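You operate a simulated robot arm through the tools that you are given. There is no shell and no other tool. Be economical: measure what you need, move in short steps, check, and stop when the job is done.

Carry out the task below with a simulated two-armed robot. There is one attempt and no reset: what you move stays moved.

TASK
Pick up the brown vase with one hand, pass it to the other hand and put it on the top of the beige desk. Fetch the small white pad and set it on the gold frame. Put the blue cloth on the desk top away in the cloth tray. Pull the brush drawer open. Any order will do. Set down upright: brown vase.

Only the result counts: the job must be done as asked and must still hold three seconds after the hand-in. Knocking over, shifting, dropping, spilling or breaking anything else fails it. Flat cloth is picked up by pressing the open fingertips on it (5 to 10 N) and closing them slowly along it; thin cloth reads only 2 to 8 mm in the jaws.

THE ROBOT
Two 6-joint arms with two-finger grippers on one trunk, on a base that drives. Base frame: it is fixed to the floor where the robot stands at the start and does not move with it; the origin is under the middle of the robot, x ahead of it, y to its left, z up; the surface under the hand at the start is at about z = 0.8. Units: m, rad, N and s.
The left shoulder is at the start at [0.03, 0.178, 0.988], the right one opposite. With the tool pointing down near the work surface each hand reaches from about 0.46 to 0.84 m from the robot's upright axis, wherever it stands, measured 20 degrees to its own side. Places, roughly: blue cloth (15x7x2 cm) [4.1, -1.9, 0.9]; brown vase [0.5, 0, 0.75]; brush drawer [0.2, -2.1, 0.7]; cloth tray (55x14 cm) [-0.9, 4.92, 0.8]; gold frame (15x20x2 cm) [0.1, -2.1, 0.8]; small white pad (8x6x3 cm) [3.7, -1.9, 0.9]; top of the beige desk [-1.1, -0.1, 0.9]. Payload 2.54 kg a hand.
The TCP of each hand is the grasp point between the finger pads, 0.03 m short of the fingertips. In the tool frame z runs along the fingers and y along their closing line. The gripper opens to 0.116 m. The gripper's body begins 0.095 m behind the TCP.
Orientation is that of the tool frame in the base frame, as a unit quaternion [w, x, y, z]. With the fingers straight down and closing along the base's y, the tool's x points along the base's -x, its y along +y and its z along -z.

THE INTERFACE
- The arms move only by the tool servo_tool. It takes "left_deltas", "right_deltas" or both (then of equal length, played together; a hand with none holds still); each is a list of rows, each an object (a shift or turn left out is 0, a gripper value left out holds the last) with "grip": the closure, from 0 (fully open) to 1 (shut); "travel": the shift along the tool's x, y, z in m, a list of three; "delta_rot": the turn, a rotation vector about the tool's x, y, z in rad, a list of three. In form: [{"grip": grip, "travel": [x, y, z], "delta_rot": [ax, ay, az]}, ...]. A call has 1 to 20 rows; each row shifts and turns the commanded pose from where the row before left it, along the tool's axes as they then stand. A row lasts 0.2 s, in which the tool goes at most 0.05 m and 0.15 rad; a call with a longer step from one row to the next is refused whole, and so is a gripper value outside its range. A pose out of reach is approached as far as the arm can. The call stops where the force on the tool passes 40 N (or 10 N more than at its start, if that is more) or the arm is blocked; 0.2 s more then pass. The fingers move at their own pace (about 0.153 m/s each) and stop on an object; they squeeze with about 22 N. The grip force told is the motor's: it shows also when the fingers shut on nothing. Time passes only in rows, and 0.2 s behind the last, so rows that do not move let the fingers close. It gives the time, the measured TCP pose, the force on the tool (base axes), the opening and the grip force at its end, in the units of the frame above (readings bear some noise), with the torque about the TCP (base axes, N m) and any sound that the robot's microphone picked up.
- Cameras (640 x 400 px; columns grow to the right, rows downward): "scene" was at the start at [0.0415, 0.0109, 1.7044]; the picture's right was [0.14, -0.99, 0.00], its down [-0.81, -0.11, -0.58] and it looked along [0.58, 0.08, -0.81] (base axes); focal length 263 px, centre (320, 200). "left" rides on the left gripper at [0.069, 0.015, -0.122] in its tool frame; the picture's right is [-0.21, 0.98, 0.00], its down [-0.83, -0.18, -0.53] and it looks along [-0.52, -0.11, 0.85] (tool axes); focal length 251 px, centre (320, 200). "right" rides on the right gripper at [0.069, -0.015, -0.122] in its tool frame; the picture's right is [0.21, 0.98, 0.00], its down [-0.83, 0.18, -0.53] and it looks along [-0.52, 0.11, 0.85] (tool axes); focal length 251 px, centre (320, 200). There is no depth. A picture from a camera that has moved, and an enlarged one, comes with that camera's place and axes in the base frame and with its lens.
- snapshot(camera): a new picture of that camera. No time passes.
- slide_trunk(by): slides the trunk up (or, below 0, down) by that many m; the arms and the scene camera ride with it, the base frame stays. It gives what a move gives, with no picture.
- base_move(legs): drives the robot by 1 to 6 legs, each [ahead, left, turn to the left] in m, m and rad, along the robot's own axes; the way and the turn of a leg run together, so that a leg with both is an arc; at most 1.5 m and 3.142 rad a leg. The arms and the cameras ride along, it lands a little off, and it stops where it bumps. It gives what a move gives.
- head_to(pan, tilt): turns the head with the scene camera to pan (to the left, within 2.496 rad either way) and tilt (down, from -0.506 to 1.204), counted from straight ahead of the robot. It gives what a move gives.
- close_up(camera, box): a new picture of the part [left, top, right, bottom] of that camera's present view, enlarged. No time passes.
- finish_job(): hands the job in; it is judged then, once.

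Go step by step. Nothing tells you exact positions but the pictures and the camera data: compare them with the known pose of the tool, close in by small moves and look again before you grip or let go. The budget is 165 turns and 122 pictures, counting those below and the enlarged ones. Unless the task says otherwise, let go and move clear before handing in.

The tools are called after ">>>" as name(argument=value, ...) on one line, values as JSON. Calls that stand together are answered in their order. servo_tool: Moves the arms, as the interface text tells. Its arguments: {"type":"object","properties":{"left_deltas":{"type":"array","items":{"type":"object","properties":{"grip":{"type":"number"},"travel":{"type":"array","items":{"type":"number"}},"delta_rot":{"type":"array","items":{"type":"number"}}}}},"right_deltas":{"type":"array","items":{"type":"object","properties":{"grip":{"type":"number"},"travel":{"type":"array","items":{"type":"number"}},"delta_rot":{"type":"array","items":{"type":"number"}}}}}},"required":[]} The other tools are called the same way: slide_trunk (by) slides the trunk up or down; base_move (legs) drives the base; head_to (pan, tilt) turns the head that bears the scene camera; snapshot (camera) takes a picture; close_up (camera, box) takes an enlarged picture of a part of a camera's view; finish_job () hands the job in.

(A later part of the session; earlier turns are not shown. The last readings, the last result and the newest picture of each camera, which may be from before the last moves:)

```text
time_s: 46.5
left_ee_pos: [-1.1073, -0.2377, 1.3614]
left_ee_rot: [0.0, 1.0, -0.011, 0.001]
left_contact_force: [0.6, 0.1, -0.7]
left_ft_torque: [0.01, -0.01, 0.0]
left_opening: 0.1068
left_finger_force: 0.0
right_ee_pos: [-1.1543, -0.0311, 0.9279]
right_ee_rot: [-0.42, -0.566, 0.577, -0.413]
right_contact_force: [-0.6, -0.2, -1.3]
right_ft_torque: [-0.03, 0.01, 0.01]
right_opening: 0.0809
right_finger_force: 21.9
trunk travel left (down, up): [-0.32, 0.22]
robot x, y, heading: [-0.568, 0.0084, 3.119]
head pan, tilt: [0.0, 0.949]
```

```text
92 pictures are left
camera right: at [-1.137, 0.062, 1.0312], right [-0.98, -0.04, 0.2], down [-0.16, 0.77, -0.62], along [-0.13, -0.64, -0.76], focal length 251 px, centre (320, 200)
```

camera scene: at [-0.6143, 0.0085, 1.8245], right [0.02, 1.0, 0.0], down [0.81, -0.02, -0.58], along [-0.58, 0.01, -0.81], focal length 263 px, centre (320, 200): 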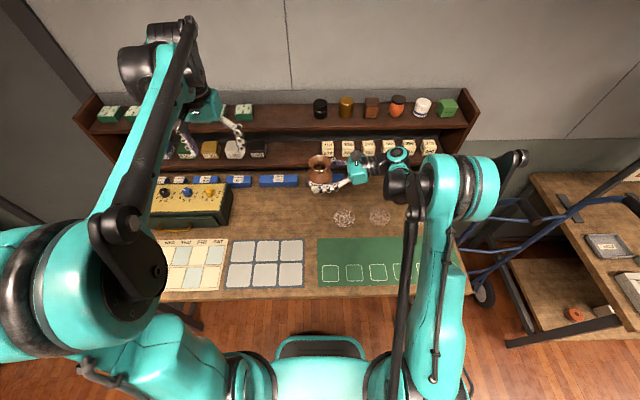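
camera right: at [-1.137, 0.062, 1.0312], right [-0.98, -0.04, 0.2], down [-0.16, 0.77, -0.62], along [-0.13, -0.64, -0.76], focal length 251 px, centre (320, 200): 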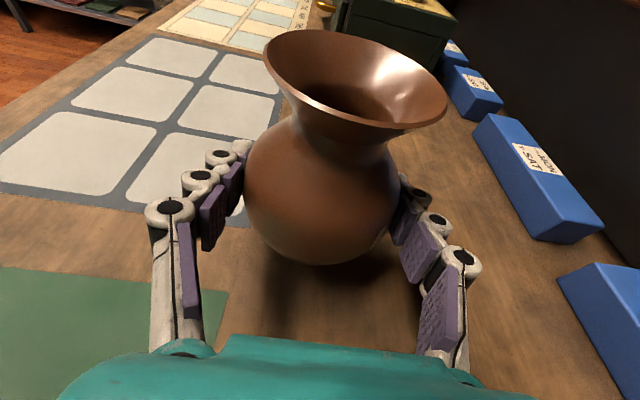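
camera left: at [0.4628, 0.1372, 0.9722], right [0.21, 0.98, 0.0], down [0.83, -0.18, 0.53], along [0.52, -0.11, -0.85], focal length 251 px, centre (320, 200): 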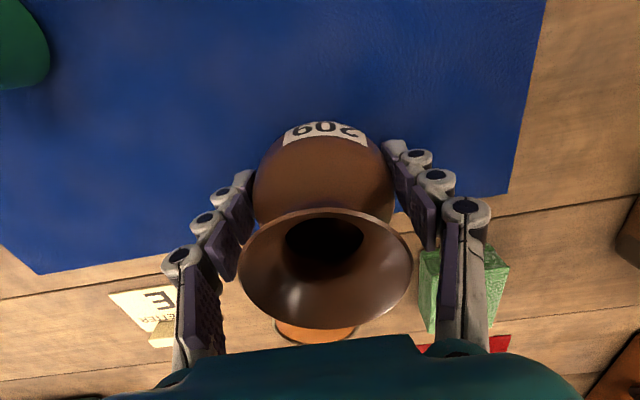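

Triangulating the green mat corner puts the desk top at about z = 0.86, so contact is expected near TCP 0.90. I lower 1.8 cm, then in small steps.

>>> servo_tool(right_deltas=[{"travel": [-0.0057, 0, 0.0019]}, {"travel": [-0.0057, 0, 0.0019]}, {"travel": [-0.0057, 0, 0.0019]}])

>>> servo_tool(right_deltas=[{"travel": [-0.0029, 0, 0.0009]}, {}])

>>> servo_tool(right_deltas=[{"travel": [-0.0019, 0, 0.0006]}, {}])

>>> snapshot(camera="right")

```text
time_s: 47.3
left_ee_pos: [-1.1063, -0.237, 1.3608]
left_ee_rot: [0.0, 1.0, -0.012, 0.0]
left_contact_force: [0.0, -0.1, -0.1]
left_ft_torque: [0.0, -0.02, 0.01]
left_opening: 0.1067
left_finger_force: 0.0
right_ee_pos: [-1.1531, -0.0335, 0.9253]
right_ee_rot: [-0.42, -0.566, 0.578, -0.412]
right_contact_force: [0.4, 0.3, -2.3]
right_ft_torque: [0.01, -0.01, 0.0]
right_opening: 0.081
right_finger_force: 21.4
right hand out of reach, approached as far as the arm can: row 2, 3
trunk travel left (down, up): [-0.32, 0.22]
robot x, y, heading: [-0.5711, 0.0025, 3.12]
head pan, tilt: [0.0, 0.949]
```

```text
time_s: 47.9
left_ee_pos: [-1.1085, -0.2386, 1.361]
left_ee_rot: [0.0, 1.0, -0.012, 0.0]
left_contact_force: [-0.2, -0.6, 0.2]
left_ft_torque: [-0.01, 0.0, 0.02]
left_opening: 0.107
left_finger_force: 0.1
right_ee_pos: [-1.1536, -0.0317, 0.9252]
right_ee_rot: [-0.421, -0.565, 0.579, -0.411]
right_contact_force: [-0.9, 1.0, -2.2]
right_ft_torque: [-0.01, -0.01, 0.02]
right_opening: 0.0807
right_finger_force: 21.7
right hand out of reach, approached as far as the arm can: row 1
trunk travel left (down, up): [-0.32, 0.22]
robot x, y, heading: [-0.5695, 0.0035, 3.119]
head pan, tilt: [0.0, 0.949]
```

```text
time_s: 48.5
left_ee_pos: [-1.1078, -0.2371, 1.3606]
left_ee_rot: [0.0, 1.0, -0.012, -0.001]
left_contact_force: [0.4, -0.8, 0.1]
left_ft_torque: [-0.03, 0.02, 0.03]
left_opening: 0.1069
left_finger_force: 0.1
right_ee_pos: [-1.1536, -0.0326, 0.9249]
right_ee_rot: [-0.421, -0.565, 0.577, -0.412]
right_contact_force: [-0.3, -0.3, -2.0]
right_ft_torque: [0.02, 0.0, -0.03]
right_opening: 0.081
right_finger_force: 22.2
trunk travel left (down, up): [-0.32, 0.22]
robot x, y, heading: [-0.5672, 0.0077, 3.117]
head pan, tilt: [0.0, 0.949]
```

```text
91 pictures are left
camera right: at [-1.1356, 0.0615, 1.0278], right [-0.98, -0.04, 0.2], down [-0.16, 0.77, -0.62], along [-0.13, -0.64, -0.76], focal length 251 px, centre (320, 200)
```

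right: 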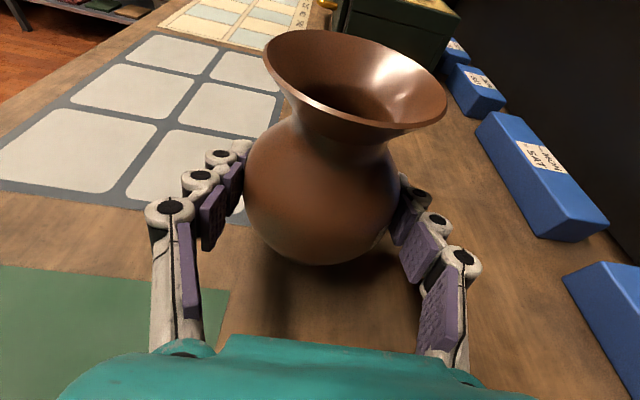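

The arm is at its reach limit, so I lower with the trunk instead.

>>> slide_trunk(by=-0.016)

>>> slide_trunk(by=-0.004)

>>> snapshot(camera="right")

```text
time_s: 49.1
left_ee_pos: [-1.1072, -0.2389, 1.3448]
left_ee_rot: [0.0, 1.0, -0.012, 0.0]
left_contact_force: [0.9, 0.4, 0.3]
left_ft_torque: [-0.05, -0.01, 0.0]
left_opening: 0.1067
left_finger_force: 0.1
right_ee_pos: [-1.1533, -0.0328, 0.9096]
right_ee_rot: [-0.421, -0.565, 0.578, -0.411]
right_contact_force: [0.0, 0.0, -2.3]
right_ft_torque: [0.01, 0.01, -0.04]
right_opening: 0.081
right_finger_force: 21.8
trunk travel left (down, up): [-0.304, 0.236]
robot x, y, heading: [-0.5725, 0.0064, 3.121]
head pan, tilt: [0.0, 0.949]
```

```text
time_s: 49.6
left_ee_pos: [-1.1071, -0.2381, 1.3416]
left_ee_rot: [0.0, 1.0, -0.012, 0.0]
left_contact_force: [-0.1, -0.6, 0.5]
left_ft_torque: [0.0, 0.0, -0.02]
left_opening: 0.1064
left_finger_force: 0.1
right_ee_pos: [-1.1518, -0.0314, 0.905]
right_ee_rot: [-0.421, -0.565, 0.577, -0.413]
right_contact_force: [1.2, 0.0, -1.8]
right_ft_torque: [0.01, -0.02, -0.04]
right_opening: 0.0809
right_finger_force: 21.6
trunk travel left (down, up): [-0.3, 0.24]
robot x, y, heading: [-0.5684, 0.0059, 3.118]
head pan, tilt: [0.0, 0.949]
```

```text
90 pictures are left
camera right: at [-1.1354, 0.0615, 1.0079], right [-0.98, -0.04, 0.2], down [-0.16, 0.77, -0.62], along [-0.13, -0.64, -0.76], focal length 251 px, centre (320, 200)
```

right: 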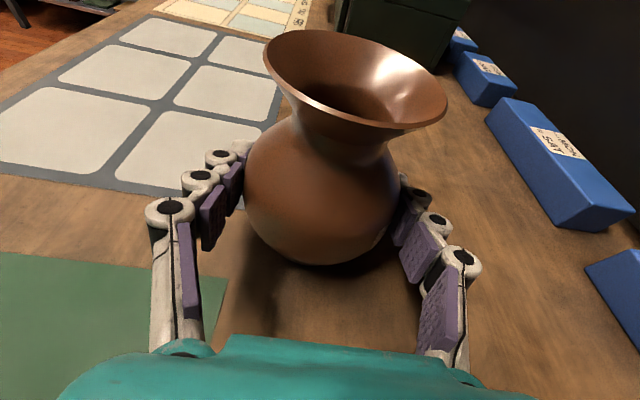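

Nearly down: the shadow meets the base. A few more millimetres by trunk.

>>> slide_trunk(by=-0.003)

>>> slide_trunk(by=-0.003)

```text
time_s: 50.1
left_ee_pos: [-1.1076, -0.2369, 1.3383]
left_ee_rot: [0.0, 1.0, -0.012, 0.0]
left_contact_force: [1.1, 0.5, 0.7]
left_ft_torque: [-0.01, -0.02, -0.02]
left_opening: 0.1068
left_finger_force: 0.0
right_ee_pos: [-1.1526, -0.0329, 0.9016]
right_ee_rot: [-0.421, -0.565, 0.578, -0.412]
right_contact_force: [-0.4, 0.7, -2.2]
right_ft_torque: [0.01, 0.01, 0.01]
right_opening: 0.081
right_finger_force: 22.4
trunk travel left (down, up): [-0.297, 0.243]
robot x, y, heading: [-0.5711, 0.0082, 3.124]
head pan, tilt: [0.0, 0.949]
```

```text
time_s: 50.7
left_ee_pos: [-1.1064, -0.2385, 1.3356]
left_ee_rot: [0.0, 1.0, -0.012, 0.001]
left_contact_force: [1.1, 0.0, -1.0]
left_ft_torque: [0.03, 0.03, 0.0]
left_opening: 0.1066
left_finger_force: 0.0
right_ee_pos: [-1.1521, -0.0319, 0.8998]
right_ee_rot: [-0.422, -0.565, 0.578, -0.411]
right_contact_force: [-1.8, 0.1, 9.3]
right_ft_torque: [0.11, 0.38, 0.01]
right_opening: 0.0811
right_finger_force: 21.8
trunk travel left (down, up): [-0.294, 0.246]
robot x, y, heading: [-0.5712, 0.0054, 3.117]
head pan, tilt: [0.0, 0.949]
```

Contact felt. I open the right hand and retract along the tool axis.

>>> servo_tool(right_deltas=[{"grip": 0.25}, {"grip": 0.15}, {"grip": 0.0}, {}, {"travel": [0, 0, -0.03]}, {"travel": [0, 0, -0.04]}, {"travel": [0, 0, -0.04]}])

>>> snapshot(camera="right")

>>> close_up(camera="scene", box=[220, 110, 460, 260])

```text
time_s: 52.3
left_ee_pos: [-1.1071, -0.2374, 1.3366]
left_ee_rot: [0.0, 1.0, -0.011, 0.0]
left_contact_force: [-0.3, 0.8, -0.4]
left_ft_torque: [-0.02, -0.02, -0.01]
left_opening: 0.1066
left_finger_force: 0.0
right_ee_pos: [-1.1507, 0.0734, 0.9329]
right_ee_rot: [-0.42, -0.566, 0.578, -0.412]
right_contact_force: [0.0, 0.6, 0.4]
right_ft_torque: [-0.01, -0.01, -0.03]
right_opening: 0.1162
right_finger_force: 0.0
trunk travel left (down, up): [-0.294, 0.246]
robot x, y, heading: [-0.571, 0.008, 3.122]
head pan, tilt: [0.0, 0.949]
```

```text
89 pictures are left
camera right: at [-1.1327, 0.1672, 1.0364], right [-0.98, -0.04, 0.2], down [-0.16, 0.77, -0.62], along [-0.13, -0.64, -0.76], focal length 251 px, centre (320, 200)
```

right: 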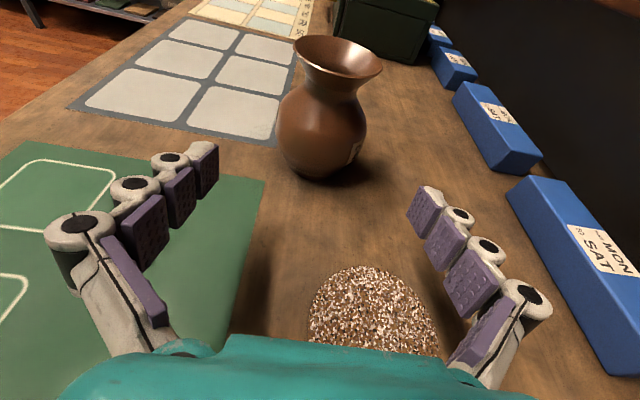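

```text
2.67 times, centred on (340, 185) of scene
camera zoom: at [-0.6134, 0.01, 1.7985], right [0.02, 1.0, 0.0], down [0.81, -0.02, -0.58], along [-0.58, 0.01, -0.81], focal length 701 px, centre (267, 240)
```

zoom: 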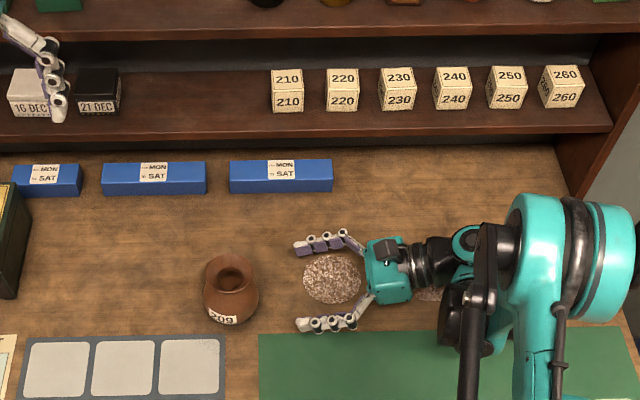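

The vase stands upright on the desk, clear of everything. I raise the right hand, back away, and restore its downward pose.

>>> servo_tool(right_deltas=[{"travel": [0.038, 0, -0.0124]}, {"travel": [0.038, 0, -0.0124]}, {"travel": [0.038, 0, -0.0124]}, {"travel": [0.038, 0, -0.0124]}, {"travel": [0.038, 0, -0.0124]}])

>>> base_move(legs=[[-0.33, 0, 0]])

>>> servo_tool(right_deltas=[{"delta_rot": [0, -0.14, 0]}, {"delta_rot": [0, -0.14, 0]}, {"delta_rot": [0, -0.14, 0]}, {"delta_rot": [0, -0.14, 0]}, {"delta_rot": [0, -0.14, 0]}, {"delta_rot": [0, -0.14, 0]}, {"delta_rot": [0, -0.14, 0]}, {"delta_rot": [0, -0.14, 0]}, {"delta_rot": [0, -0.14, 0]}])

>>> servo_tool(right_deltas=[{"delta_rot": [0, 0, -0.143]}, {"delta_rot": [0, 0, -0.143]}, {"delta_rot": [0, 0, -0.143]}, {"delta_rot": [0, 0, -0.143]}, {"delta_rot": [0, 0, -0.143]}, {"delta_rot": [0, 0, -0.143]}, {"delta_rot": [0, 0, -0.143]}, {"delta_rot": [0, 0, -0.143]}, {"delta_rot": [0, 0, -0.143]}, {"delta_rot": [0, 0, -0.143]}, {"delta_rot": [0, 0, -0.141]}])

>>> base_move(legs=[[0, 0, 1.59]])

>>> head_to(pan=0, tilt=0.6)

>>> snapshot(camera="scene")

>>> head_to(pan=1.2, tilt=0.5)

>>> snapshot(camera="scene")

```text
time_s: 53.5
left_ee_pos: [-1.107, -0.2383, 1.3361]
left_ee_rot: [0.0, 1.0, -0.012, 0.0]
left_contact_force: [1.2, 0.1, 0.1]
left_ft_torque: [0.01, 0.02, 0.0]
left_opening: 0.1069
left_finger_force: 0.0
right_ee_pos: [-1.1499, 0.0722, 1.1342]
right_ee_rot: [-0.421, -0.566, 0.578, -0.411]
right_contact_force: [0.6, -0.8, 0.2]
right_ft_torque: [-0.01, 0.01, -0.04]
right_opening: 0.116
right_finger_force: 0.0
trunk travel left (down, up): [-0.294, 0.246]
robot x, y, heading: [-0.5698, 0.0066, 3.115]
head pan, tilt: [0.0, 0.949]
```

```text
time_s: 55.6
left_ee_pos: [-0.7795, -0.2467, 1.3366]
left_ee_rot: [0.001, 1.0, -0.011, 0.0]
left_contact_force: [0.1, -0.3, 0.2]
left_ft_torque: [-0.02, 0.01, 0.03]
left_opening: 0.1068
left_finger_force: 0.0
right_ee_pos: [-0.8209, 0.0649, 1.1332]
right_ee_rot: [-0.421, -0.565, 0.579, -0.411]
right_contact_force: [0.2, -1.0, 0.9]
right_ft_torque: [-0.01, 0.01, 0.0]
right_opening: 0.1159
right_finger_force: 0.1
trunk travel left (down, up): [-0.294, 0.246]
robot x, y, heading: [-0.2397, 0.0029, 3.121]
head pan, tilt: [0.0, 0.949]
```

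```text
time_s: 57.6
left_ee_pos: [-0.7795, -0.247, 1.3345]
left_ee_rot: [0.0, 1.0, -0.012, 0.001]
left_contact_force: [1.2, -0.7, 0.6]
left_ft_torque: [0.04, 0.02, 0.03]
left_opening: 0.1067
left_finger_force: 0.0
right_ee_pos: [-0.8224, 0.0628, 1.1324]
right_ee_rot: [0.002, -0.699, 0.715, 0.002]
right_contact_force: [1.3, 0.4, -0.2]
right_ft_torque: [0.02, 0.02, -0.01]
right_opening: 0.1158
right_finger_force: 0.2
trunk travel left (down, up): [-0.294, 0.246]
robot x, y, heading: [-0.2386, 0.0003, 3.116]
head pan, tilt: [0.0, 0.949]
```

```text
time_s: 60.0
left_ee_pos: [-0.779, -0.2449, 1.336]
left_ee_rot: [0.0, 1.0, -0.01, 0.0]
left_contact_force: [0.4, -0.5, -0.3]
left_ft_torque: [0.0, 0.03, -0.03]
left_opening: 0.1069
left_finger_force: 0.0
right_ee_pos: [-0.8228, 0.0668, 1.1333]
right_ee_rot: [-0.001, 1.0, -0.01, 0.0]
right_contact_force: [-0.2, -0.4, 0.5]
right_ft_torque: [0.03, 0.02, 0.04]
right_opening: 0.116
right_finger_force: 0.1
trunk travel left (down, up): [-0.294, 0.246]
robot x, y, heading: [-0.24, -0.0022, 3.123]
head pan, tilt: [0.0, 0.949]
```

```text
time_s: 64.3
left_ee_pos: [0.0118, -0.5337, 1.335]
left_ee_rot: [0.0, 0.71, 0.704, 0.001]
left_contact_force: [-0.4, 1.0, 0.5]
left_ft_torque: [-0.02, 0.01, -0.01]
left_opening: 0.1068
left_finger_force: 0.0
right_ee_pos: [-0.2979, -0.5814, 1.1344]
right_ee_rot: [-0.001, 0.71, 0.704, -0.001]
right_contact_force: [-0.5, -0.1, -0.2]
right_ft_torque: [0.01, 0.03, 0.05]
right_opening: 0.116
right_finger_force: 0.0
trunk travel left (down, up): [-0.294, 0.246]
robot x, y, heading: [-0.2437, -0.0002, -1.577]
head pan, tilt: [0.0, 0.949]
```

```text
time_s: 65.1
left_ee_pos: [0.0118, -0.5331, 1.3349]
left_ee_rot: [0.0, 0.709, 0.705, 0.0]
left_contact_force: [0.9, 0.2, 1.1]
left_ft_torque: [0.03, 0.05, 0.0]
left_opening: 0.1065
left_finger_force: 0.1
right_ee_pos: [-0.2995, -0.582, 1.1332]
right_ee_rot: [-0.001, 0.71, 0.704, 0.0]
right_contact_force: [0.9, 0.7, 0.7]
right_ft_torque: [-0.01, 0.01, -0.01]
right_opening: 0.1158
right_finger_force: 0.0
trunk travel left (down, up): [-0.294, 0.246]
robot x, y, heading: [-0.2445, 0.0013, -1.576]
head pan, tilt: [0.0, 0.6]
```

```text
87 pictures are left
camera scene: at [-0.2432, -0.0583, 1.8268], right [-1.0, 0.01, 0.0], down [0.0, 0.57, -0.82], along [-0.01, -0.82, -0.57], focal length 263 px, centre (320, 200)
```

scene: 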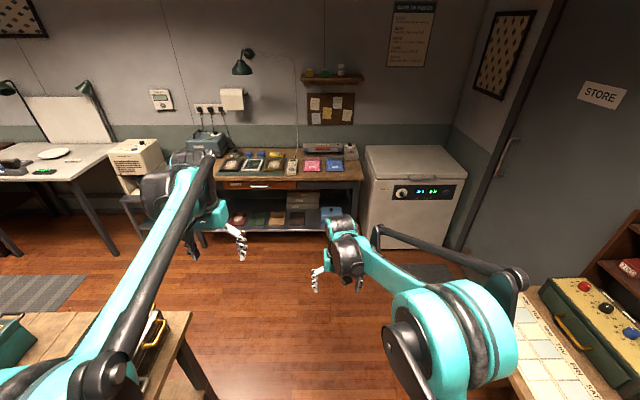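

```text
time_s: 66.5
left_ee_pos: [0.0106, -0.5332, 1.3362]
left_ee_rot: [0.001, 0.71, 0.705, 0.0]
left_contact_force: [0.5, 0.5, 0.3]
left_ft_torque: [-0.01, -0.05, 0.03]
left_opening: 0.1067
left_finger_force: 0.1
right_ee_pos: [-0.2986, -0.582, 1.1323]
right_ee_rot: [-0.001, 0.71, 0.704, 0.0]
right_contact_force: [-0.5, -0.4, -1.1]
right_ft_torque: [-0.03, 0.01, 0.0]
right_opening: 0.1161
right_finger_force: 0.0
trunk travel left (down, up): [-0.294, 0.246]
robot x, y, heading: [-0.242, -0.0009, -1.583]
head pan, tilt: [1.201, 0.499]
```

```text
86 pictures are left
camera scene: at [-0.1579, -0.0036, 1.836], right [-0.37, -0.93, 0.0], down [-0.44, 0.18, -0.88], along [0.82, -0.32, -0.48], focal length 263 px, centre (320, 200)
```

scene: 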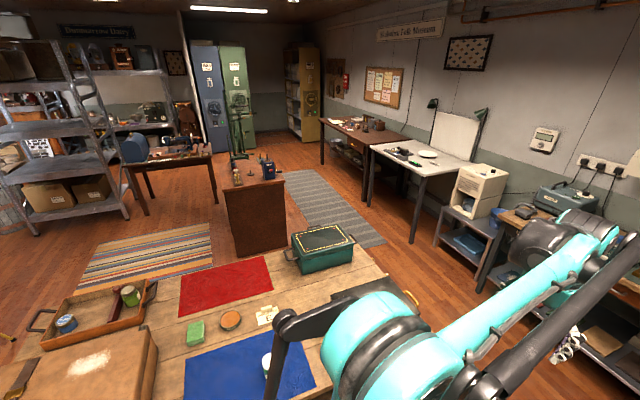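

Layout is clear: I can drive along the aisle at y ≈ -1.05 to the far brown desk with pad and cloth. I'll go in legs.

>>> base_move(legs=[[1.05, 0, 0], [0, 0, 1.575], [1.5, 0, 0], [1.5, 0, 0]])

>>> head_to(pan=-0.9, tilt=0.6)

>>> snapshot(camera="scene")

```text
time_s: 89.8
left_ee_pos: [3.2737, -0.8486, 1.3368]
left_ee_rot: [0.0, 0.012, 1.0, 0.0]
left_contact_force: [-0.6, -0.6, -0.5]
left_ft_torque: [-0.03, 0.01, 0.0]
left_opening: 0.1066
left_finger_force: 0.0
right_ee_pos: [3.3165, -1.1581, 1.1323]
right_ee_rot: [0.0, 0.012, 1.0, -0.001]
right_contact_force: [0.1, 0.4, 0.5]
right_ft_torque: [0.0, -0.03, 0.0]
right_opening: 0.1162
right_finger_force: 0.1
trunk travel left (down, up): [-0.294, 0.246]
robot x, y, heading: [2.7323, -1.0972, -0.022]
head pan, tilt: [1.201, 0.499]
```

```text
time_s: 91.8
left_ee_pos: [3.2732, -0.8482, 1.3362]
left_ee_rot: [0.0, 0.011, 1.0, -0.001]
left_contact_force: [-0.5, -0.6, -0.3]
left_ft_torque: [-0.04, 0.01, -0.01]
left_opening: 0.1065
left_finger_force: 0.1
right_ee_pos: [3.3161, -1.1583, 1.1337]
right_ee_rot: [0.0, 0.012, 1.0, -0.001]
right_contact_force: [0.9, 0.3, -0.9]
right_ft_torque: [-0.03, 0.02, -0.02]
right_opening: 0.1159
right_finger_force: 0.0
trunk travel left (down, up): [-0.294, 0.246]
robot x, y, heading: [2.737, -1.0958, -0.021]
head pan, tilt: [-0.901, 0.6]
```

```text
85 pictures are left
camera scene: at [2.7587, -1.1625, 1.8269], right [-0.8, -0.6, 0.0], down [-0.34, 0.45, -0.83], along [0.5, -0.66, -0.56], focal length 263 px, centre (320, 200)
```

scene: 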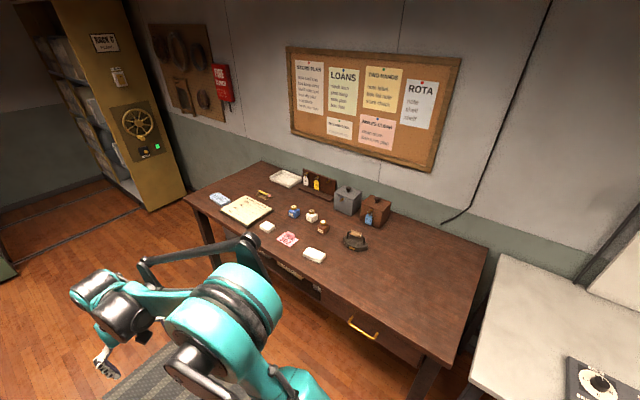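

The small white pad is near (3.66, -1.87), and the blue cloth near (4.11, -1.89). I drive up to face them.

>>> base_move(legs=[[1.08, 0, 0], [0, 0, -1.55], [0.15, 0, 0]])

>>> head_to(pan=0, tilt=0.85)

>>> snapshot(camera="scene")

>>> snapshot(camera="right")

>>> snapshot(camera="left")

```text
time_s: 102.1
left_ee_pos: [4.0762, -1.797, 1.3357]
left_ee_rot: [0.0, 0.707, 0.707, 0.0]
left_contact_force: [-0.6, -0.3, 0.3]
left_ft_torque: [0.04, 0.0, -0.01]
left_opening: 0.1069
left_finger_force: 0.1
right_ee_pos: [3.7656, -1.848, 1.1334]
right_ee_rot: [-0.001, 0.707, 0.707, 0.0]
right_contact_force: [-0.2, 0.1, -0.1]
right_ft_torque: [0.09, 0.0, -0.03]
right_opening: 0.1161
right_finger_force: 0.0
trunk travel left (down, up): [-0.294, 0.246]
robot x, y, heading: [3.8196, -1.2637, -1.572]
head pan, tilt: [-0.901, 0.6]
```

```text
time_s: 103.3
left_ee_pos: [4.0758, -1.7957, 1.335]
left_ee_rot: [0.0, 0.707, 0.707, 0.0]
left_contact_force: [-0.3, 0.4, -0.2]
left_ft_torque: [0.0, 0.01, 0.0]
left_opening: 0.1066
left_finger_force: 0.1
right_ee_pos: [3.7658, -1.846, 1.1336]
right_ee_rot: [0.0, 0.707, 0.707, -0.001]
right_contact_force: [-0.5, 0.5, -0.1]
right_ft_torque: [0.0, 0.0, -0.01]
right_opening: 0.1161
right_finger_force: 0.0
trunk travel left (down, up): [-0.294, 0.246]
robot x, y, heading: [3.816, -1.2652, -1.572]
head pan, tilt: [0.0, 0.85]
```

```text
84 pictures are left
camera scene: at [3.8175, -1.3123, 1.806], right [-1.0, 0.0, 0.0], down [0.0, 0.75, -0.66], along [0.0, -0.66, -0.75], focal length 263 px, centre (320, 200)
```

scene: 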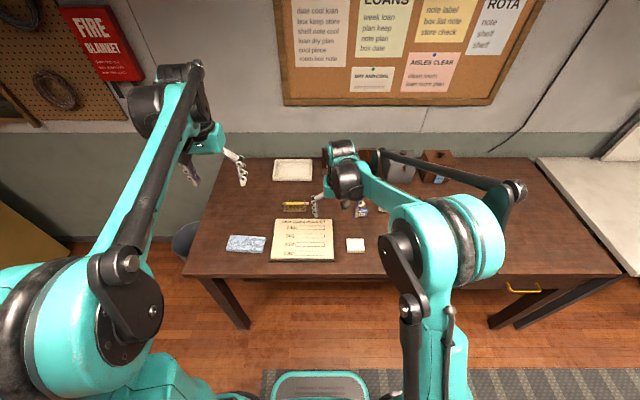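

```text
83 pictures are left
camera right: at [3.7506, -1.7778, 1.255], right [0.98, 0.21, 0.0], down [0.18, -0.83, 0.53], along [0.11, -0.52, -0.85], focal length 251 px, centre (320, 200)
```

right: 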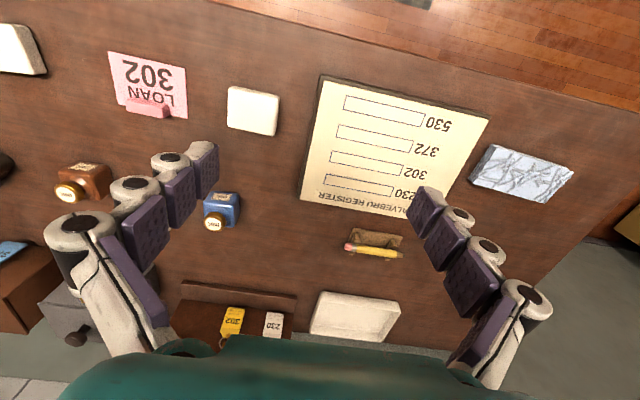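

```text
82 pictures are left
camera left: at [4.0913, -1.727, 1.4567], right [0.98, -0.21, 0.0], down [-0.18, -0.83, 0.53], along [-0.11, -0.52, -0.85], focal length 251 px, centre (320, 200)
```

left: 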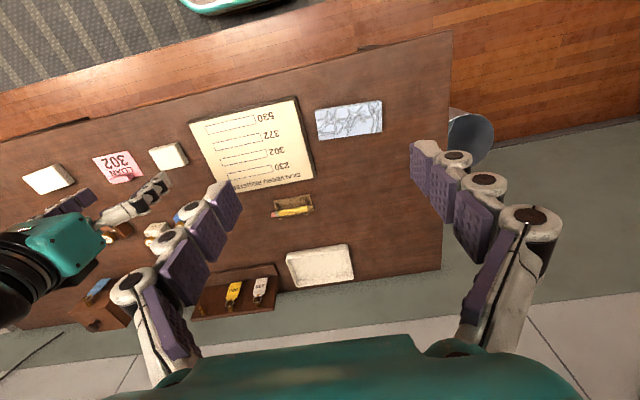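

Pad centre is about (3.675, -1.875), top near z 0.89. I bring the right hand over it and descend partway.

>>> servo_tool(right_deltas=[{"travel": [-0.0145, -0.045, 0]}, {"travel": [-0.0145, -0.045, 0]}, {"travel": [0, 0, 0.045]}, {"travel": [0, 0, 0.045]}, {"travel": [0, 0, 0.045]}, {"travel": [0, 0, 0.03]}])

>>> snapshot(camera="right")

>>> close_up(camera="scene", box=[200, 170, 440, 320])

```text
time_s: 104.7
left_ee_pos: [4.0758, -1.7973, 1.3355]
left_ee_rot: [0.0, 0.707, 0.707, 0.0]
left_contact_force: [0.3, -0.5, 0.5]
left_ft_torque: [0.03, 0.0, -0.03]
left_opening: 0.1066
left_finger_force: 0.1
right_ee_pos: [3.676, -1.8758, 0.9677]
right_ee_rot: [-0.001, 0.707, 0.707, 0.0]
right_contact_force: [0.2, 0.2, 0.1]
right_ft_torque: [0.0, 0.02, 0.01]
right_opening: 0.1161
right_finger_force: 0.0
trunk travel left (down, up): [-0.294, 0.246]
robot x, y, heading: [3.8187, -1.2626, -1.572]
head pan, tilt: [0.0, 0.85]
```

```text
81 pictures are left
camera right: at [3.6607, -1.8071, 1.0895], right [0.98, 0.21, 0.0], down [0.18, -0.83, 0.53], along [0.11, -0.52, -0.85], focal length 251 px, centre (320, 200)
```

right: 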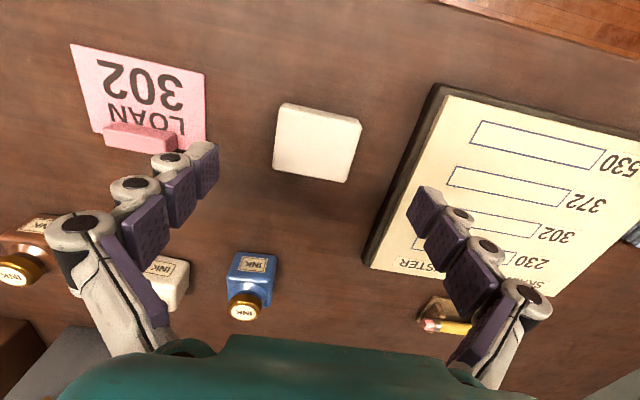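

```text
2.67 times, centred on (320, 245) of scene
camera zoom: at [3.8173, -1.313, 1.806], right [-1.0, 0.0, 0.0], down [0.0, 0.75, -0.66], along [0.0, -0.66, -0.75], focal length 701 px, centre (320, 80)
```

zoom: 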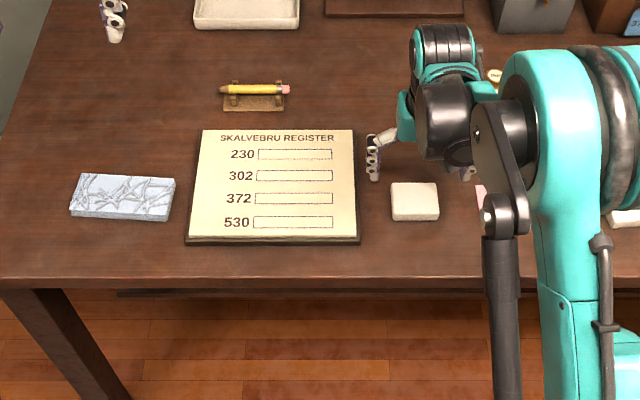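

Pad centre confirmed; the register board edge is close, so I narrow the jaws before descending.

>>> servo_tool(right_deltas=[{"grip": 0.18, "travel": [-0.001, -0.002, 0]}, {"grip": 0.18}, {"travel": [0, 0, 0.02]}, {"travel": [0, 0, 0.02]}, {"travel": [0, 0, 0.015]}])

>>> snapshot(camera="right")

```text
time_s: 105.9
left_ee_pos: [4.0753, -1.7958, 1.3357]
left_ee_rot: [0.0, 0.707, 0.708, 0.0]
left_contact_force: [0.7, -0.3, -0.2]
left_ft_torque: [-0.02, -0.01, 0.03]
left_opening: 0.1069
left_finger_force: 0.0
right_ee_pos: [3.6739, -1.8769, 0.9127]
right_ee_rot: [-0.001, 0.708, 0.706, 0.0]
right_contact_force: [0.1, -0.6, 0.0]
right_ft_torque: [0.01, -0.02, -0.02]
right_opening: 0.0951
right_finger_force: 0.1
trunk travel left (down, up): [-0.294, 0.246]
robot x, y, heading: [3.8164, -1.2633, -1.572]
head pan, tilt: [0.0, 0.85]
```

```text
79 pictures are left
camera right: at [3.6582, -1.8075, 1.0349], right [0.98, 0.21, 0.0], down [0.18, -0.83, 0.53], along [0.11, -0.52, -0.85], focal length 251 px, centre (320, 200)
```

right: 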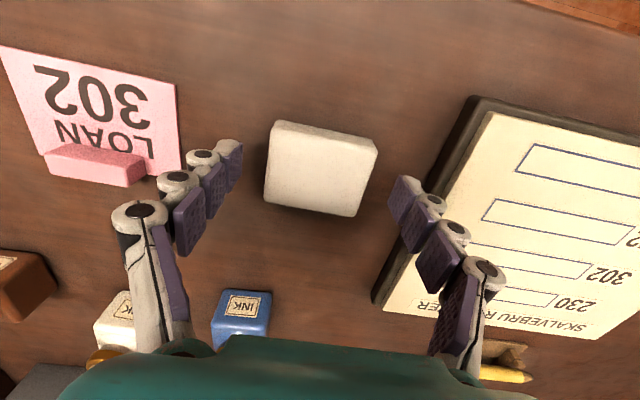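

Still above the desk surface. I go down in small steps until touch.

>>> servo_tool(right_deltas=[{"travel": [0, 0, 0.008]}, {"travel": [0, 0, 0.006]}])

>>> servo_tool(right_deltas=[{"travel": [0, 0, 0.004]}, {}])

>>> snapshot(camera="right")

```text
time_s: 106.5
left_ee_pos: [4.0768, -1.7971, 1.3347]
left_ee_rot: [0.001, 0.707, 0.707, -0.001]
left_contact_force: [0.3, 0.2, 0.0]
left_ft_torque: [0.01, 0.0, 0.01]
left_opening: 0.1069
left_finger_force: 0.1
right_ee_pos: [3.6741, -1.8774, 0.8995]
right_ee_rot: [0.0, 0.707, 0.707, -0.001]
right_contact_force: [1.0, -0.3, 0.5]
right_ft_torque: [0.02, -0.01, 0.0]
right_opening: 0.0951
right_finger_force: 0.0
trunk travel left (down, up): [-0.294, 0.246]
robot x, y, heading: [3.8184, -1.2647, -1.571]
head pan, tilt: [0.0, 0.85]
```

```text
time_s: 107.1
left_ee_pos: [4.0752, -1.795, 1.3362]
left_ee_rot: [0.0, 0.707, 0.708, 0.0]
left_contact_force: [0.3, 0.4, 0.2]
left_ft_torque: [0.03, -0.01, 0.0]
left_opening: 0.1068
left_finger_force: 0.1
right_ee_pos: [3.6727, -1.8759, 0.8963]
right_ee_rot: [-0.001, 0.707, 0.707, -0.001]
right_contact_force: [-0.2, -0.1, -0.6]
right_ft_torque: [0.01, -0.05, 0.02]
right_opening: 0.0951
right_finger_force: 0.2
trunk travel left (down, up): [-0.294, 0.246]
robot x, y, heading: [3.8222, -1.2641, -1.567]
head pan, tilt: [0.0, 0.85]
```

```text
78 pictures are left
camera right: at [3.6583, -1.8076, 1.0175], right [0.98, 0.21, 0.0], down [0.18, -0.83, 0.53], along [0.11, -0.52, -0.85], focal length 251 px, centre (320, 200)
```

right: 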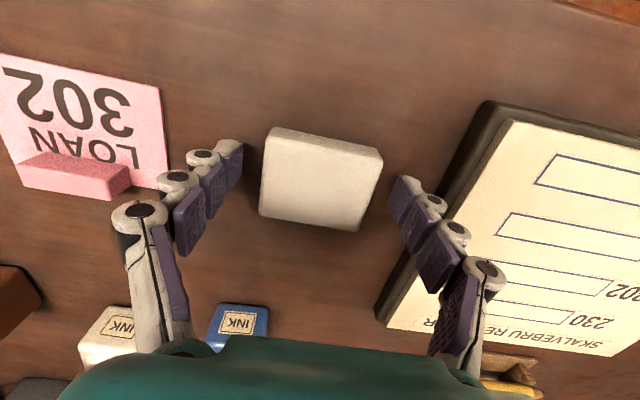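

The pads now straddle it. Two more small steps, then close.

>>> servo_tool(right_deltas=[{"travel": [0, 0, 0.004]}, {}])

>>> servo_tool(right_deltas=[{"travel": [0, 0, 0.004]}, {}])

>>> servo_tool(right_deltas=[{"grip": 0.35}, {"grip": 0.5}, {"grip": 1}, {"grip": 1}, {"grip": 1}])

>>> snapshot(camera="right")

```text
time_s: 107.7
left_ee_pos: [4.0766, -1.7958, 1.3349]
left_ee_rot: [0.0, 0.707, 0.707, 0.001]
left_contact_force: [-0.1, -0.5, -0.4]
left_ft_torque: [-0.01, 0.03, -0.02]
left_opening: 0.1065
left_finger_force: 0.1
right_ee_pos: [3.6729, -1.8771, 0.8906]
right_ee_rot: [0.0, 0.707, 0.707, -0.002]
right_contact_force: [-0.3, -0.8, -0.5]
right_ft_torque: [0.01, -0.02, -0.02]
right_opening: 0.095
right_finger_force: 0.0
trunk travel left (down, up): [-0.294, 0.246]
robot x, y, heading: [3.8176, -1.2664, -1.572]
head pan, tilt: [0.0, 0.85]
```

```text
time_s: 108.3
left_ee_pos: [4.0746, -1.7956, 1.3348]
left_ee_rot: [0.0, 0.707, 0.707, 0.0]
left_contact_force: [0.1, 0.3, -0.2]
left_ft_torque: [0.04, 0.0, 0.01]
left_opening: 0.1065
left_finger_force: 0.0
right_ee_pos: [3.6724, -1.8758, 0.8879]
right_ee_rot: [0.0, 0.708, 0.707, -0.001]
right_contact_force: [0.2, -0.4, -0.3]
right_ft_torque: [-0.02, 0.01, -0.01]
right_opening: 0.095
right_finger_force: 0.0
trunk travel left (down, up): [-0.294, 0.246]
robot x, y, heading: [3.8195, -1.2645, -1.569]
head pan, tilt: [0.0, 0.85]
```

```text
time_s: 109.5
left_ee_pos: [4.0759, -1.795, 1.336]
left_ee_rot: [0.0, 0.708, 0.706, 0.0]
left_contact_force: [0.0, 0.1, 0.3]
left_ft_torque: [-0.02, -0.01, -0.01]
left_opening: 0.1065
left_finger_force: 0.0
right_ee_pos: [3.673, -1.8758, 0.8881]
right_ee_rot: [-0.001, 0.707, 0.707, 0.0]
right_contact_force: [-0.5, 0.0, 3.2]
right_ft_torque: [0.01, 0.02, 0.03]
right_opening: 0.0684
right_finger_force: 22.1
trunk travel left (down, up): [-0.294, 0.246]
robot x, y, heading: [3.8169, -1.2666, -1.573]
head pan, tilt: [0.0, 0.85]
```

```text
77 pictures are left
camera right: at [3.6579, -1.8075, 1.0096], right [0.98, 0.21, 0.0], down [0.18, -0.83, 0.53], along [0.11, -0.52, -0.85], focal length 251 px, centre (320, 200)
```

right: 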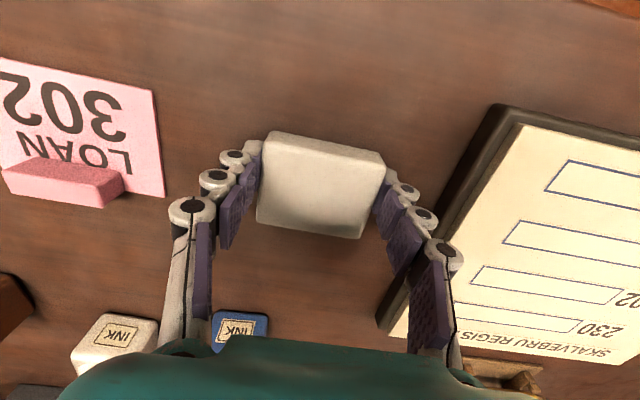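

The pad is gripped (68 mm). I lift it, and bring the left hand over the blue cloth with its jaws turned to close across the short side.

>>> servo_tool(right_deltas=[{"travel": [0, 0, -0.02]}, {"travel": [0, 0, -0.04]}, {"travel": [0, 0, -0.04]}, {"travel": [0, 0, -0.04]}, {"travel": [0, 0, -0.04]}, {"travel": [0, 0, -0.04]}], left_deltas=[{"travel": [-0.033, 0.0157, 0], "grip": 0}, {"travel": [-0.033, 0.0157, 0]}, {"travel": [-0.032, 0.0157, 0]}, {"travel": [0, 0, 0.045]}, {"travel": [0, 0, 0.045]}, {"travel": [0, 0, 0.045]}])

>>> servo_tool(left_deltas=[{"delta_rot": [0, 0, -0.1346]}, {"delta_rot": [0, 0, -0.1346]}, {"delta_rot": [0, 0, -0.1346]}, {"delta_rot": [0, 0, -0.1346]}, {"delta_rot": [0, 0, -0.1346]}, {"delta_rot": [0, 0, -0.1346]}, {"delta_rot": [0, 0, -0.1346]}, {"delta_rot": [0, 0, -0.1346]}, {"delta_rot": [0, 0, -0.1346]}, {"delta_rot": [0, 0, -0.1346]}, {"delta_rot": [0, 0, -0.1346]}])

>>> servo_tool(left_deltas=[{"travel": [0, 0, 0.045]}, {"travel": [0, 0, 0.045]}, {"travel": [0, 0, 0.045]}])

>>> snapshot(camera="left")

>>> snapshot(camera="scene")

```text
time_s: 110.9
left_ee_pos: [4.1243, -1.8953, 1.1997]
left_ee_rot: [0.0, 0.707, 0.707, 0.0]
left_contact_force: [0.3, 0.6, -0.4]
left_ft_torque: [-0.01, -0.01, -0.02]
left_opening: 0.1159
left_finger_force: 0.1
right_ee_pos: [3.6741, -1.8752, 1.1076]
right_ee_rot: [0.0, 0.708, 0.707, 0.0]
right_contact_force: [-0.1, -1.2, 1.4]
right_ft_torque: [0.02, 0.01, -0.03]
right_opening: 0.0683
right_finger_force: 21.3
trunk travel left (down, up): [-0.294, 0.246]
robot x, y, heading: [3.8155, -1.2585, -1.566]
head pan, tilt: [0.0, 0.85]
```

```text
time_s: 113.3
left_ee_pos: [4.1235, -1.8956, 1.1999]
left_ee_rot: [0.0, 0.043, 0.999, 0.0]
left_contact_force: [-0.1, -0.9, 0.8]
left_ft_torque: [-0.04, 0.03, 0.03]
left_opening: 0.1159
left_finger_force: 0.0
right_ee_pos: [3.6734, -1.8767, 1.1074]
right_ee_rot: [-0.001, 0.707, 0.707, 0.0]
right_contact_force: [-0.4, 0.7, 0.0]
right_ft_torque: [-0.01, 0.01, 0.0]
right_opening: 0.0684
right_finger_force: 22.4
trunk travel left (down, up): [-0.294, 0.246]
robot x, y, heading: [3.8206, -1.2629, -1.57]
head pan, tilt: [0.0, 0.85]
```

```text
time_s: 114.1
left_ee_pos: [4.1225, -1.8948, 1.0662]
left_ee_rot: [-0.001, 0.044, 0.999, 0.0]
left_contact_force: [0.6, -0.4, -0.5]
left_ft_torque: [0.03, 0.01, 0.0]
left_opening: 0.1159
left_finger_force: 0.1
right_ee_pos: [3.6742, -1.8782, 1.1067]
right_ee_rot: [-0.002, 0.707, 0.708, 0.0]
right_contact_force: [-0.1, -0.5, 0.9]
right_ft_torque: [0.03, -0.01, -0.02]
right_opening: 0.0685
right_finger_force: 21.8
trunk travel left (down, up): [-0.294, 0.246]
robot x, y, heading: [3.8142, -1.2611, -1.57]
head pan, tilt: [0.0, 0.85]
```

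```text
76 pictures are left
camera left: at [4.0559, -1.8741, 1.1865], right [0.3, 0.95, 0.0], down [0.81, -0.26, 0.53], along [0.51, -0.16, -0.85], focal length 251 px, centre (320, 200)
```

left: 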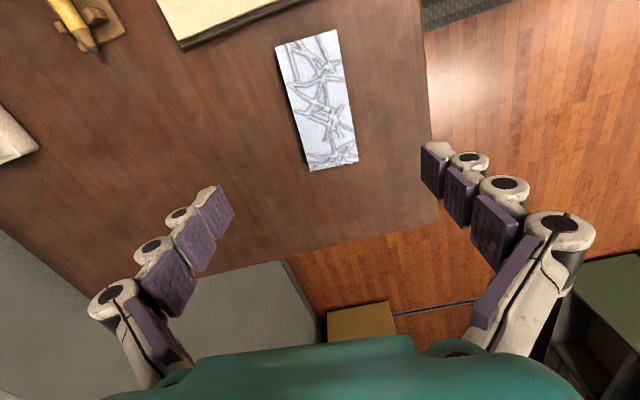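

```text
75 pictures are left
camera scene: at [3.8181, -1.3139, 1.8059], right [-1.0, 0.0, 0.0], down [0.0, 0.75, -0.66], along [0.0, -0.66, -0.75], focal length 263 px, centre (320, 200)
```

scene: 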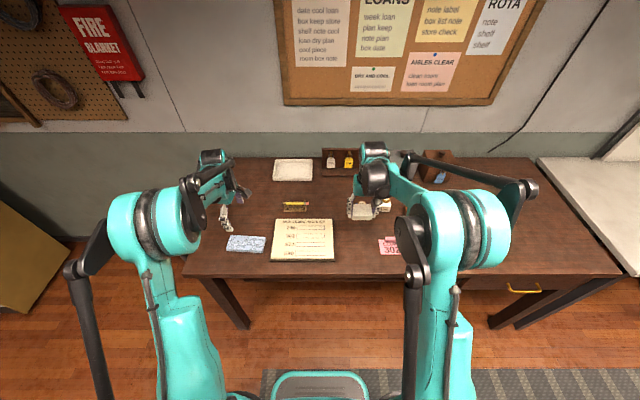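

Cloth is centred at (4.124, -1.893) with the jaws aligned across it. I descend close to the desk and check.

>>> servo_tool(left_deltas=[{"travel": [0, 0.002, 0.045]}, {"travel": [0, 0, 0.045]}, {"travel": [0, 0, 0.045]}, {"travel": [0, 0, 0.03]}])

>>> snapshot(camera="left")

```text
time_s: 115.1
left_ee_pos: [4.1229, -1.8919, 0.8992]
left_ee_rot: [-0.001, 0.045, 0.999, 0.0]
left_contact_force: [-0.6, -0.4, 0.1]
left_ft_torque: [0.0, -0.01, -0.03]
left_opening: 0.1158
left_finger_force: 0.0
right_ee_pos: [3.6737, -1.8775, 1.1074]
right_ee_rot: [-0.001, 0.707, 0.707, -0.001]
right_contact_force: [-0.5, 0.7, 0.9]
right_ft_torque: [-0.01, -0.02, -0.03]
right_opening: 0.0683
right_finger_force: 22.0
trunk travel left (down, up): [-0.294, 0.246]
robot x, y, heading: [3.819, -1.2642, -1.572]
head pan, tilt: [0.0, 0.85]
```

```text
74 pictures are left
camera left: at [4.0554, -1.8712, 1.0209], right [0.3, 0.95, 0.0], down [0.81, -0.26, 0.53], along [0.51, -0.16, -0.85], focal length 251 px, centre (320, 200)
```

left: 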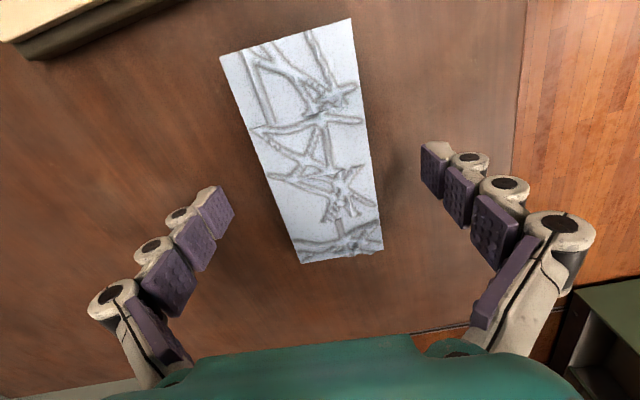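

Centred. I step down to touch the desk with the fingertips.

>>> servo_tool(left_deltas=[{"travel": [0, 0, 0.006]}, {"travel": [0, 0, 0.005]}])

>>> servo_tool(left_deltas=[{"travel": [0, 0, 0.003]}, {}])

>>> servo_tool(left_deltas=[{"travel": [0, 0, 0.002]}, {}])

```text
time_s: 115.7
left_ee_pos: [4.1217, -1.8918, 0.8902]
left_ee_rot: [0.0, 0.045, 0.999, 0.0]
left_contact_force: [0.1, 0.1, 0.0]
left_ft_torque: [0.03, 0.01, -0.01]
left_opening: 0.1159
left_finger_force: 0.0
right_ee_pos: [3.6751, -1.8759, 1.1072]
right_ee_rot: [-0.001, 0.707, 0.707, -0.001]
right_contact_force: [-0.1, -0.3, -0.1]
right_ft_torque: [0.01, 0.01, 0.02]
right_opening: 0.0681
right_finger_force: 21.8
trunk travel left (down, up): [-0.294, 0.246]
robot x, y, heading: [3.8249, -1.2651, -1.57]
head pan, tilt: [0.0, 0.85]
```

```text
time_s: 116.3
left_ee_pos: [4.1229, -1.8905, 0.8881]
left_ee_rot: [0.0, 0.045, 0.999, 0.0]
left_contact_force: [-0.2, 0.6, -0.2]
left_ft_torque: [-0.02, -0.01, -0.01]
left_opening: 0.1161
left_finger_force: 0.1
right_ee_pos: [3.674, -1.8756, 1.107]
right_ee_rot: [0.0, 0.707, 0.707, 0.0]
right_contact_force: [0.3, 0.0, 0.6]
right_ft_torque: [-0.05, 0.02, 0.02]
right_opening: 0.0681
right_finger_force: 22.0
trunk travel left (down, up): [-0.294, 0.246]
robot x, y, heading: [3.8181, -1.2627, -1.57]
head pan, tilt: [0.0, 0.85]
```

```text
time_s: 116.9
left_ee_pos: [4.1224, -1.8923, 0.8853]
left_ee_rot: [0.0, 0.046, 0.999, 0.0]
left_contact_force: [0.2, 0.3, 0.2]
left_ft_torque: [0.02, 0.0, 0.0]
left_opening: 0.116
left_finger_force: 0.0
right_ee_pos: [3.6744, -1.8766, 1.108]
right_ee_rot: [0.0, 0.708, 0.707, -0.002]
right_contact_force: [0.5, 1.4, 0.2]
right_ft_torque: [0.04, 0.01, 0.0]
right_opening: 0.0686
right_finger_force: 22.4
trunk travel left (down, up): [-0.294, 0.246]
robot x, y, heading: [3.8148, -1.2663, -1.567]
head pan, tilt: [0.0, 0.85]
```

Not touching yet; a few more millimetres.

>>> servo_tool(left_deltas=[{"travel": [0, 0, 0.003]}, {}])

>>> servo_tool(left_deltas=[{"travel": [0, 0, 0.002]}, {}])

>>> servo_tool(left_deltas=[{"travel": [0, 0, 0.002]}, {}])

```text
time_s: 117.5
left_ee_pos: [4.1228, -1.8915, 0.8813]
left_ee_rot: [0.0, 0.045, 0.999, 0.0]
left_contact_force: [0.0, -0.5, 0.6]
left_ft_torque: [-0.01, 0.01, -0.01]
left_opening: 0.1159
left_finger_force: 0.1
right_ee_pos: [3.6749, -1.8764, 1.1076]
right_ee_rot: [-0.001, 0.707, 0.708, -0.001]
right_contact_force: [0.6, 0.0, -0.4]
right_ft_torque: [0.03, 0.0, 0.03]
right_opening: 0.0686
right_finger_force: 22.2
trunk travel left (down, up): [-0.294, 0.246]
robot x, y, heading: [3.8174, -1.2608, -1.574]
head pan, tilt: [0.0, 0.85]
```

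```text
time_s: 118.1
left_ee_pos: [4.1235, -1.8925, 0.8795]
left_ee_rot: [0.0, 0.046, 0.999, 0.0]
left_contact_force: [-0.5, 0.6, 0.2]
left_ft_torque: [-0.01, -0.03, -0.02]
left_opening: 0.1161
left_finger_force: 0.0
right_ee_pos: [3.6738, -1.8774, 1.1072]
right_ee_rot: [-0.001, 0.707, 0.707, -0.001]
right_contact_force: [-1.1, -0.2, 1.3]
right_ft_torque: [-0.03, 0.02, 0.02]
right_opening: 0.0685
right_finger_force: 22.0
trunk travel left (down, up): [-0.294, 0.246]
robot x, y, heading: [3.8176, -1.2646, -1.57]
head pan, tilt: [0.0, 0.85]
```

```text
time_s: 118.7
left_ee_pos: [4.1238, -1.8917, 0.878]
left_ee_rot: [0.0, 0.045, 0.999, 0.0]
left_contact_force: [1.0, -0.4, 0.3]
left_ft_torque: [-0.02, 0.0, -0.03]
left_opening: 0.1161
left_finger_force: 0.1
right_ee_pos: [3.6744, -1.8767, 1.1069]
right_ee_rot: [-0.001, 0.707, 0.707, -0.001]
right_contact_force: [0.5, -0.1, -0.6]
right_ft_torque: [0.0, -0.01, 0.01]
right_opening: 0.0684
right_finger_force: 21.9
trunk travel left (down, up): [-0.294, 0.246]
robot x, y, heading: [3.8188, -1.2633, -1.569]
head pan, tilt: [0.0, 0.85]
```

I look to judge how far the fingertips are from the desk.

>>> snapshot(camera="left")

>>> close_up(camera="scene", box=[180, 200, 340, 300])

```text
73 pictures are left
camera left: at [4.0559, -1.8705, 0.9989], right [0.3, 0.95, 0.0], down [0.81, -0.26, 0.53], along [0.51, -0.16, -0.85], focal length 251 px, centre (320, 200)
```

left: 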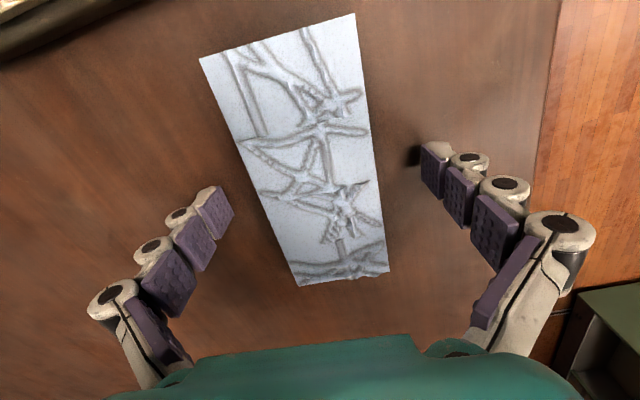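

```text
4.00 times, centred on (260, 250) of scene
camera zoom: at [3.8175, -1.3122, 1.806], right [-1.0, 0.0, 0.0], down [0.0, 0.75, -0.66], along [0.0, -0.66, -0.75], focal length 1051 px, centre (560, 0)
```

zoom: 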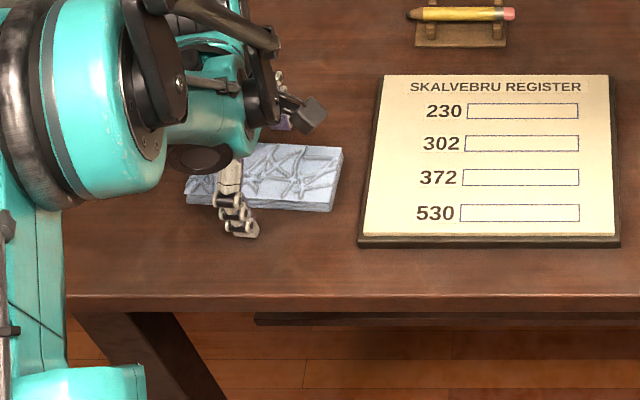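

The fingertip shadows are a few millimetres away. I continue down.

>>> servo_tool(left_deltas=[{"travel": [0, 0, 0.003]}, {}])

>>> servo_tool(left_deltas=[{"travel": [0, 0, 0.0015]}, {}])

>>> servo_tool(left_deltas=[{"travel": [0, 0, 0.0015]}, {}])

```text
time_s: 119.3
left_ee_pos: [4.1235, -1.8904, 0.8742]
left_ee_rot: [0.001, 0.046, 0.999, 0.0]
left_contact_force: [0.7, -0.4, -0.7]
left_ft_torque: [0.01, 0.0, -0.02]
left_opening: 0.116
left_finger_force: 0.1
right_ee_pos: [3.6734, -1.8778, 1.1071]
right_ee_rot: [0.0, 0.708, 0.706, -0.001]
right_contact_force: [0.9, -0.2, 0.1]
right_ft_torque: [0.01, 0.03, -0.01]
right_opening: 0.0683
right_finger_force: 21.4
trunk travel left (down, up): [-0.294, 0.246]
robot x, y, heading: [3.8172, -1.2665, -1.571]
head pan, tilt: [0.0, 0.85]
```

```text
time_s: 119.9
left_ee_pos: [4.1236, -1.8915, 0.8724]
left_ee_rot: [0.0, 0.045, 0.999, 0.0]
left_contact_force: [-0.5, 0.2, -0.1]
left_ft_torque: [-0.02, -0.01, -0.02]
left_opening: 0.1161
left_finger_force: 0.1
right_ee_pos: [3.6745, -1.8762, 1.1057]
right_ee_rot: [-0.001, 0.707, 0.707, -0.002]
right_contact_force: [0.5, -0.5, -0.3]
right_ft_torque: [-0.01, -0.02, 0.02]
right_opening: 0.0683
right_finger_force: 21.9
trunk travel left (down, up): [-0.294, 0.246]
robot x, y, heading: [3.8168, -1.2664, -1.57]
head pan, tilt: [0.0, 0.85]
```

```text
time_s: 120.5
left_ee_pos: [4.1225, -1.8911, 0.8718]
left_ee_rot: [0.0, 0.045, 0.999, 0.001]
left_contact_force: [0.1, -1.1, 1.0]
left_ft_torque: [0.0, -0.02, 0.02]
left_opening: 0.1162
left_finger_force: 0.1
right_ee_pos: [3.6736, -1.8767, 1.1071]
right_ee_rot: [0.0, 0.707, 0.707, -0.001]
right_contact_force: [0.5, 0.2, 0.0]
right_ft_torque: [0.01, 0.0, 0.01]
right_opening: 0.0686
right_finger_force: 21.6
trunk travel left (down, up): [-0.294, 0.246]
robot x, y, heading: [3.8154, -1.2634, -1.567]
head pan, tilt: [0.0, 0.85]
```

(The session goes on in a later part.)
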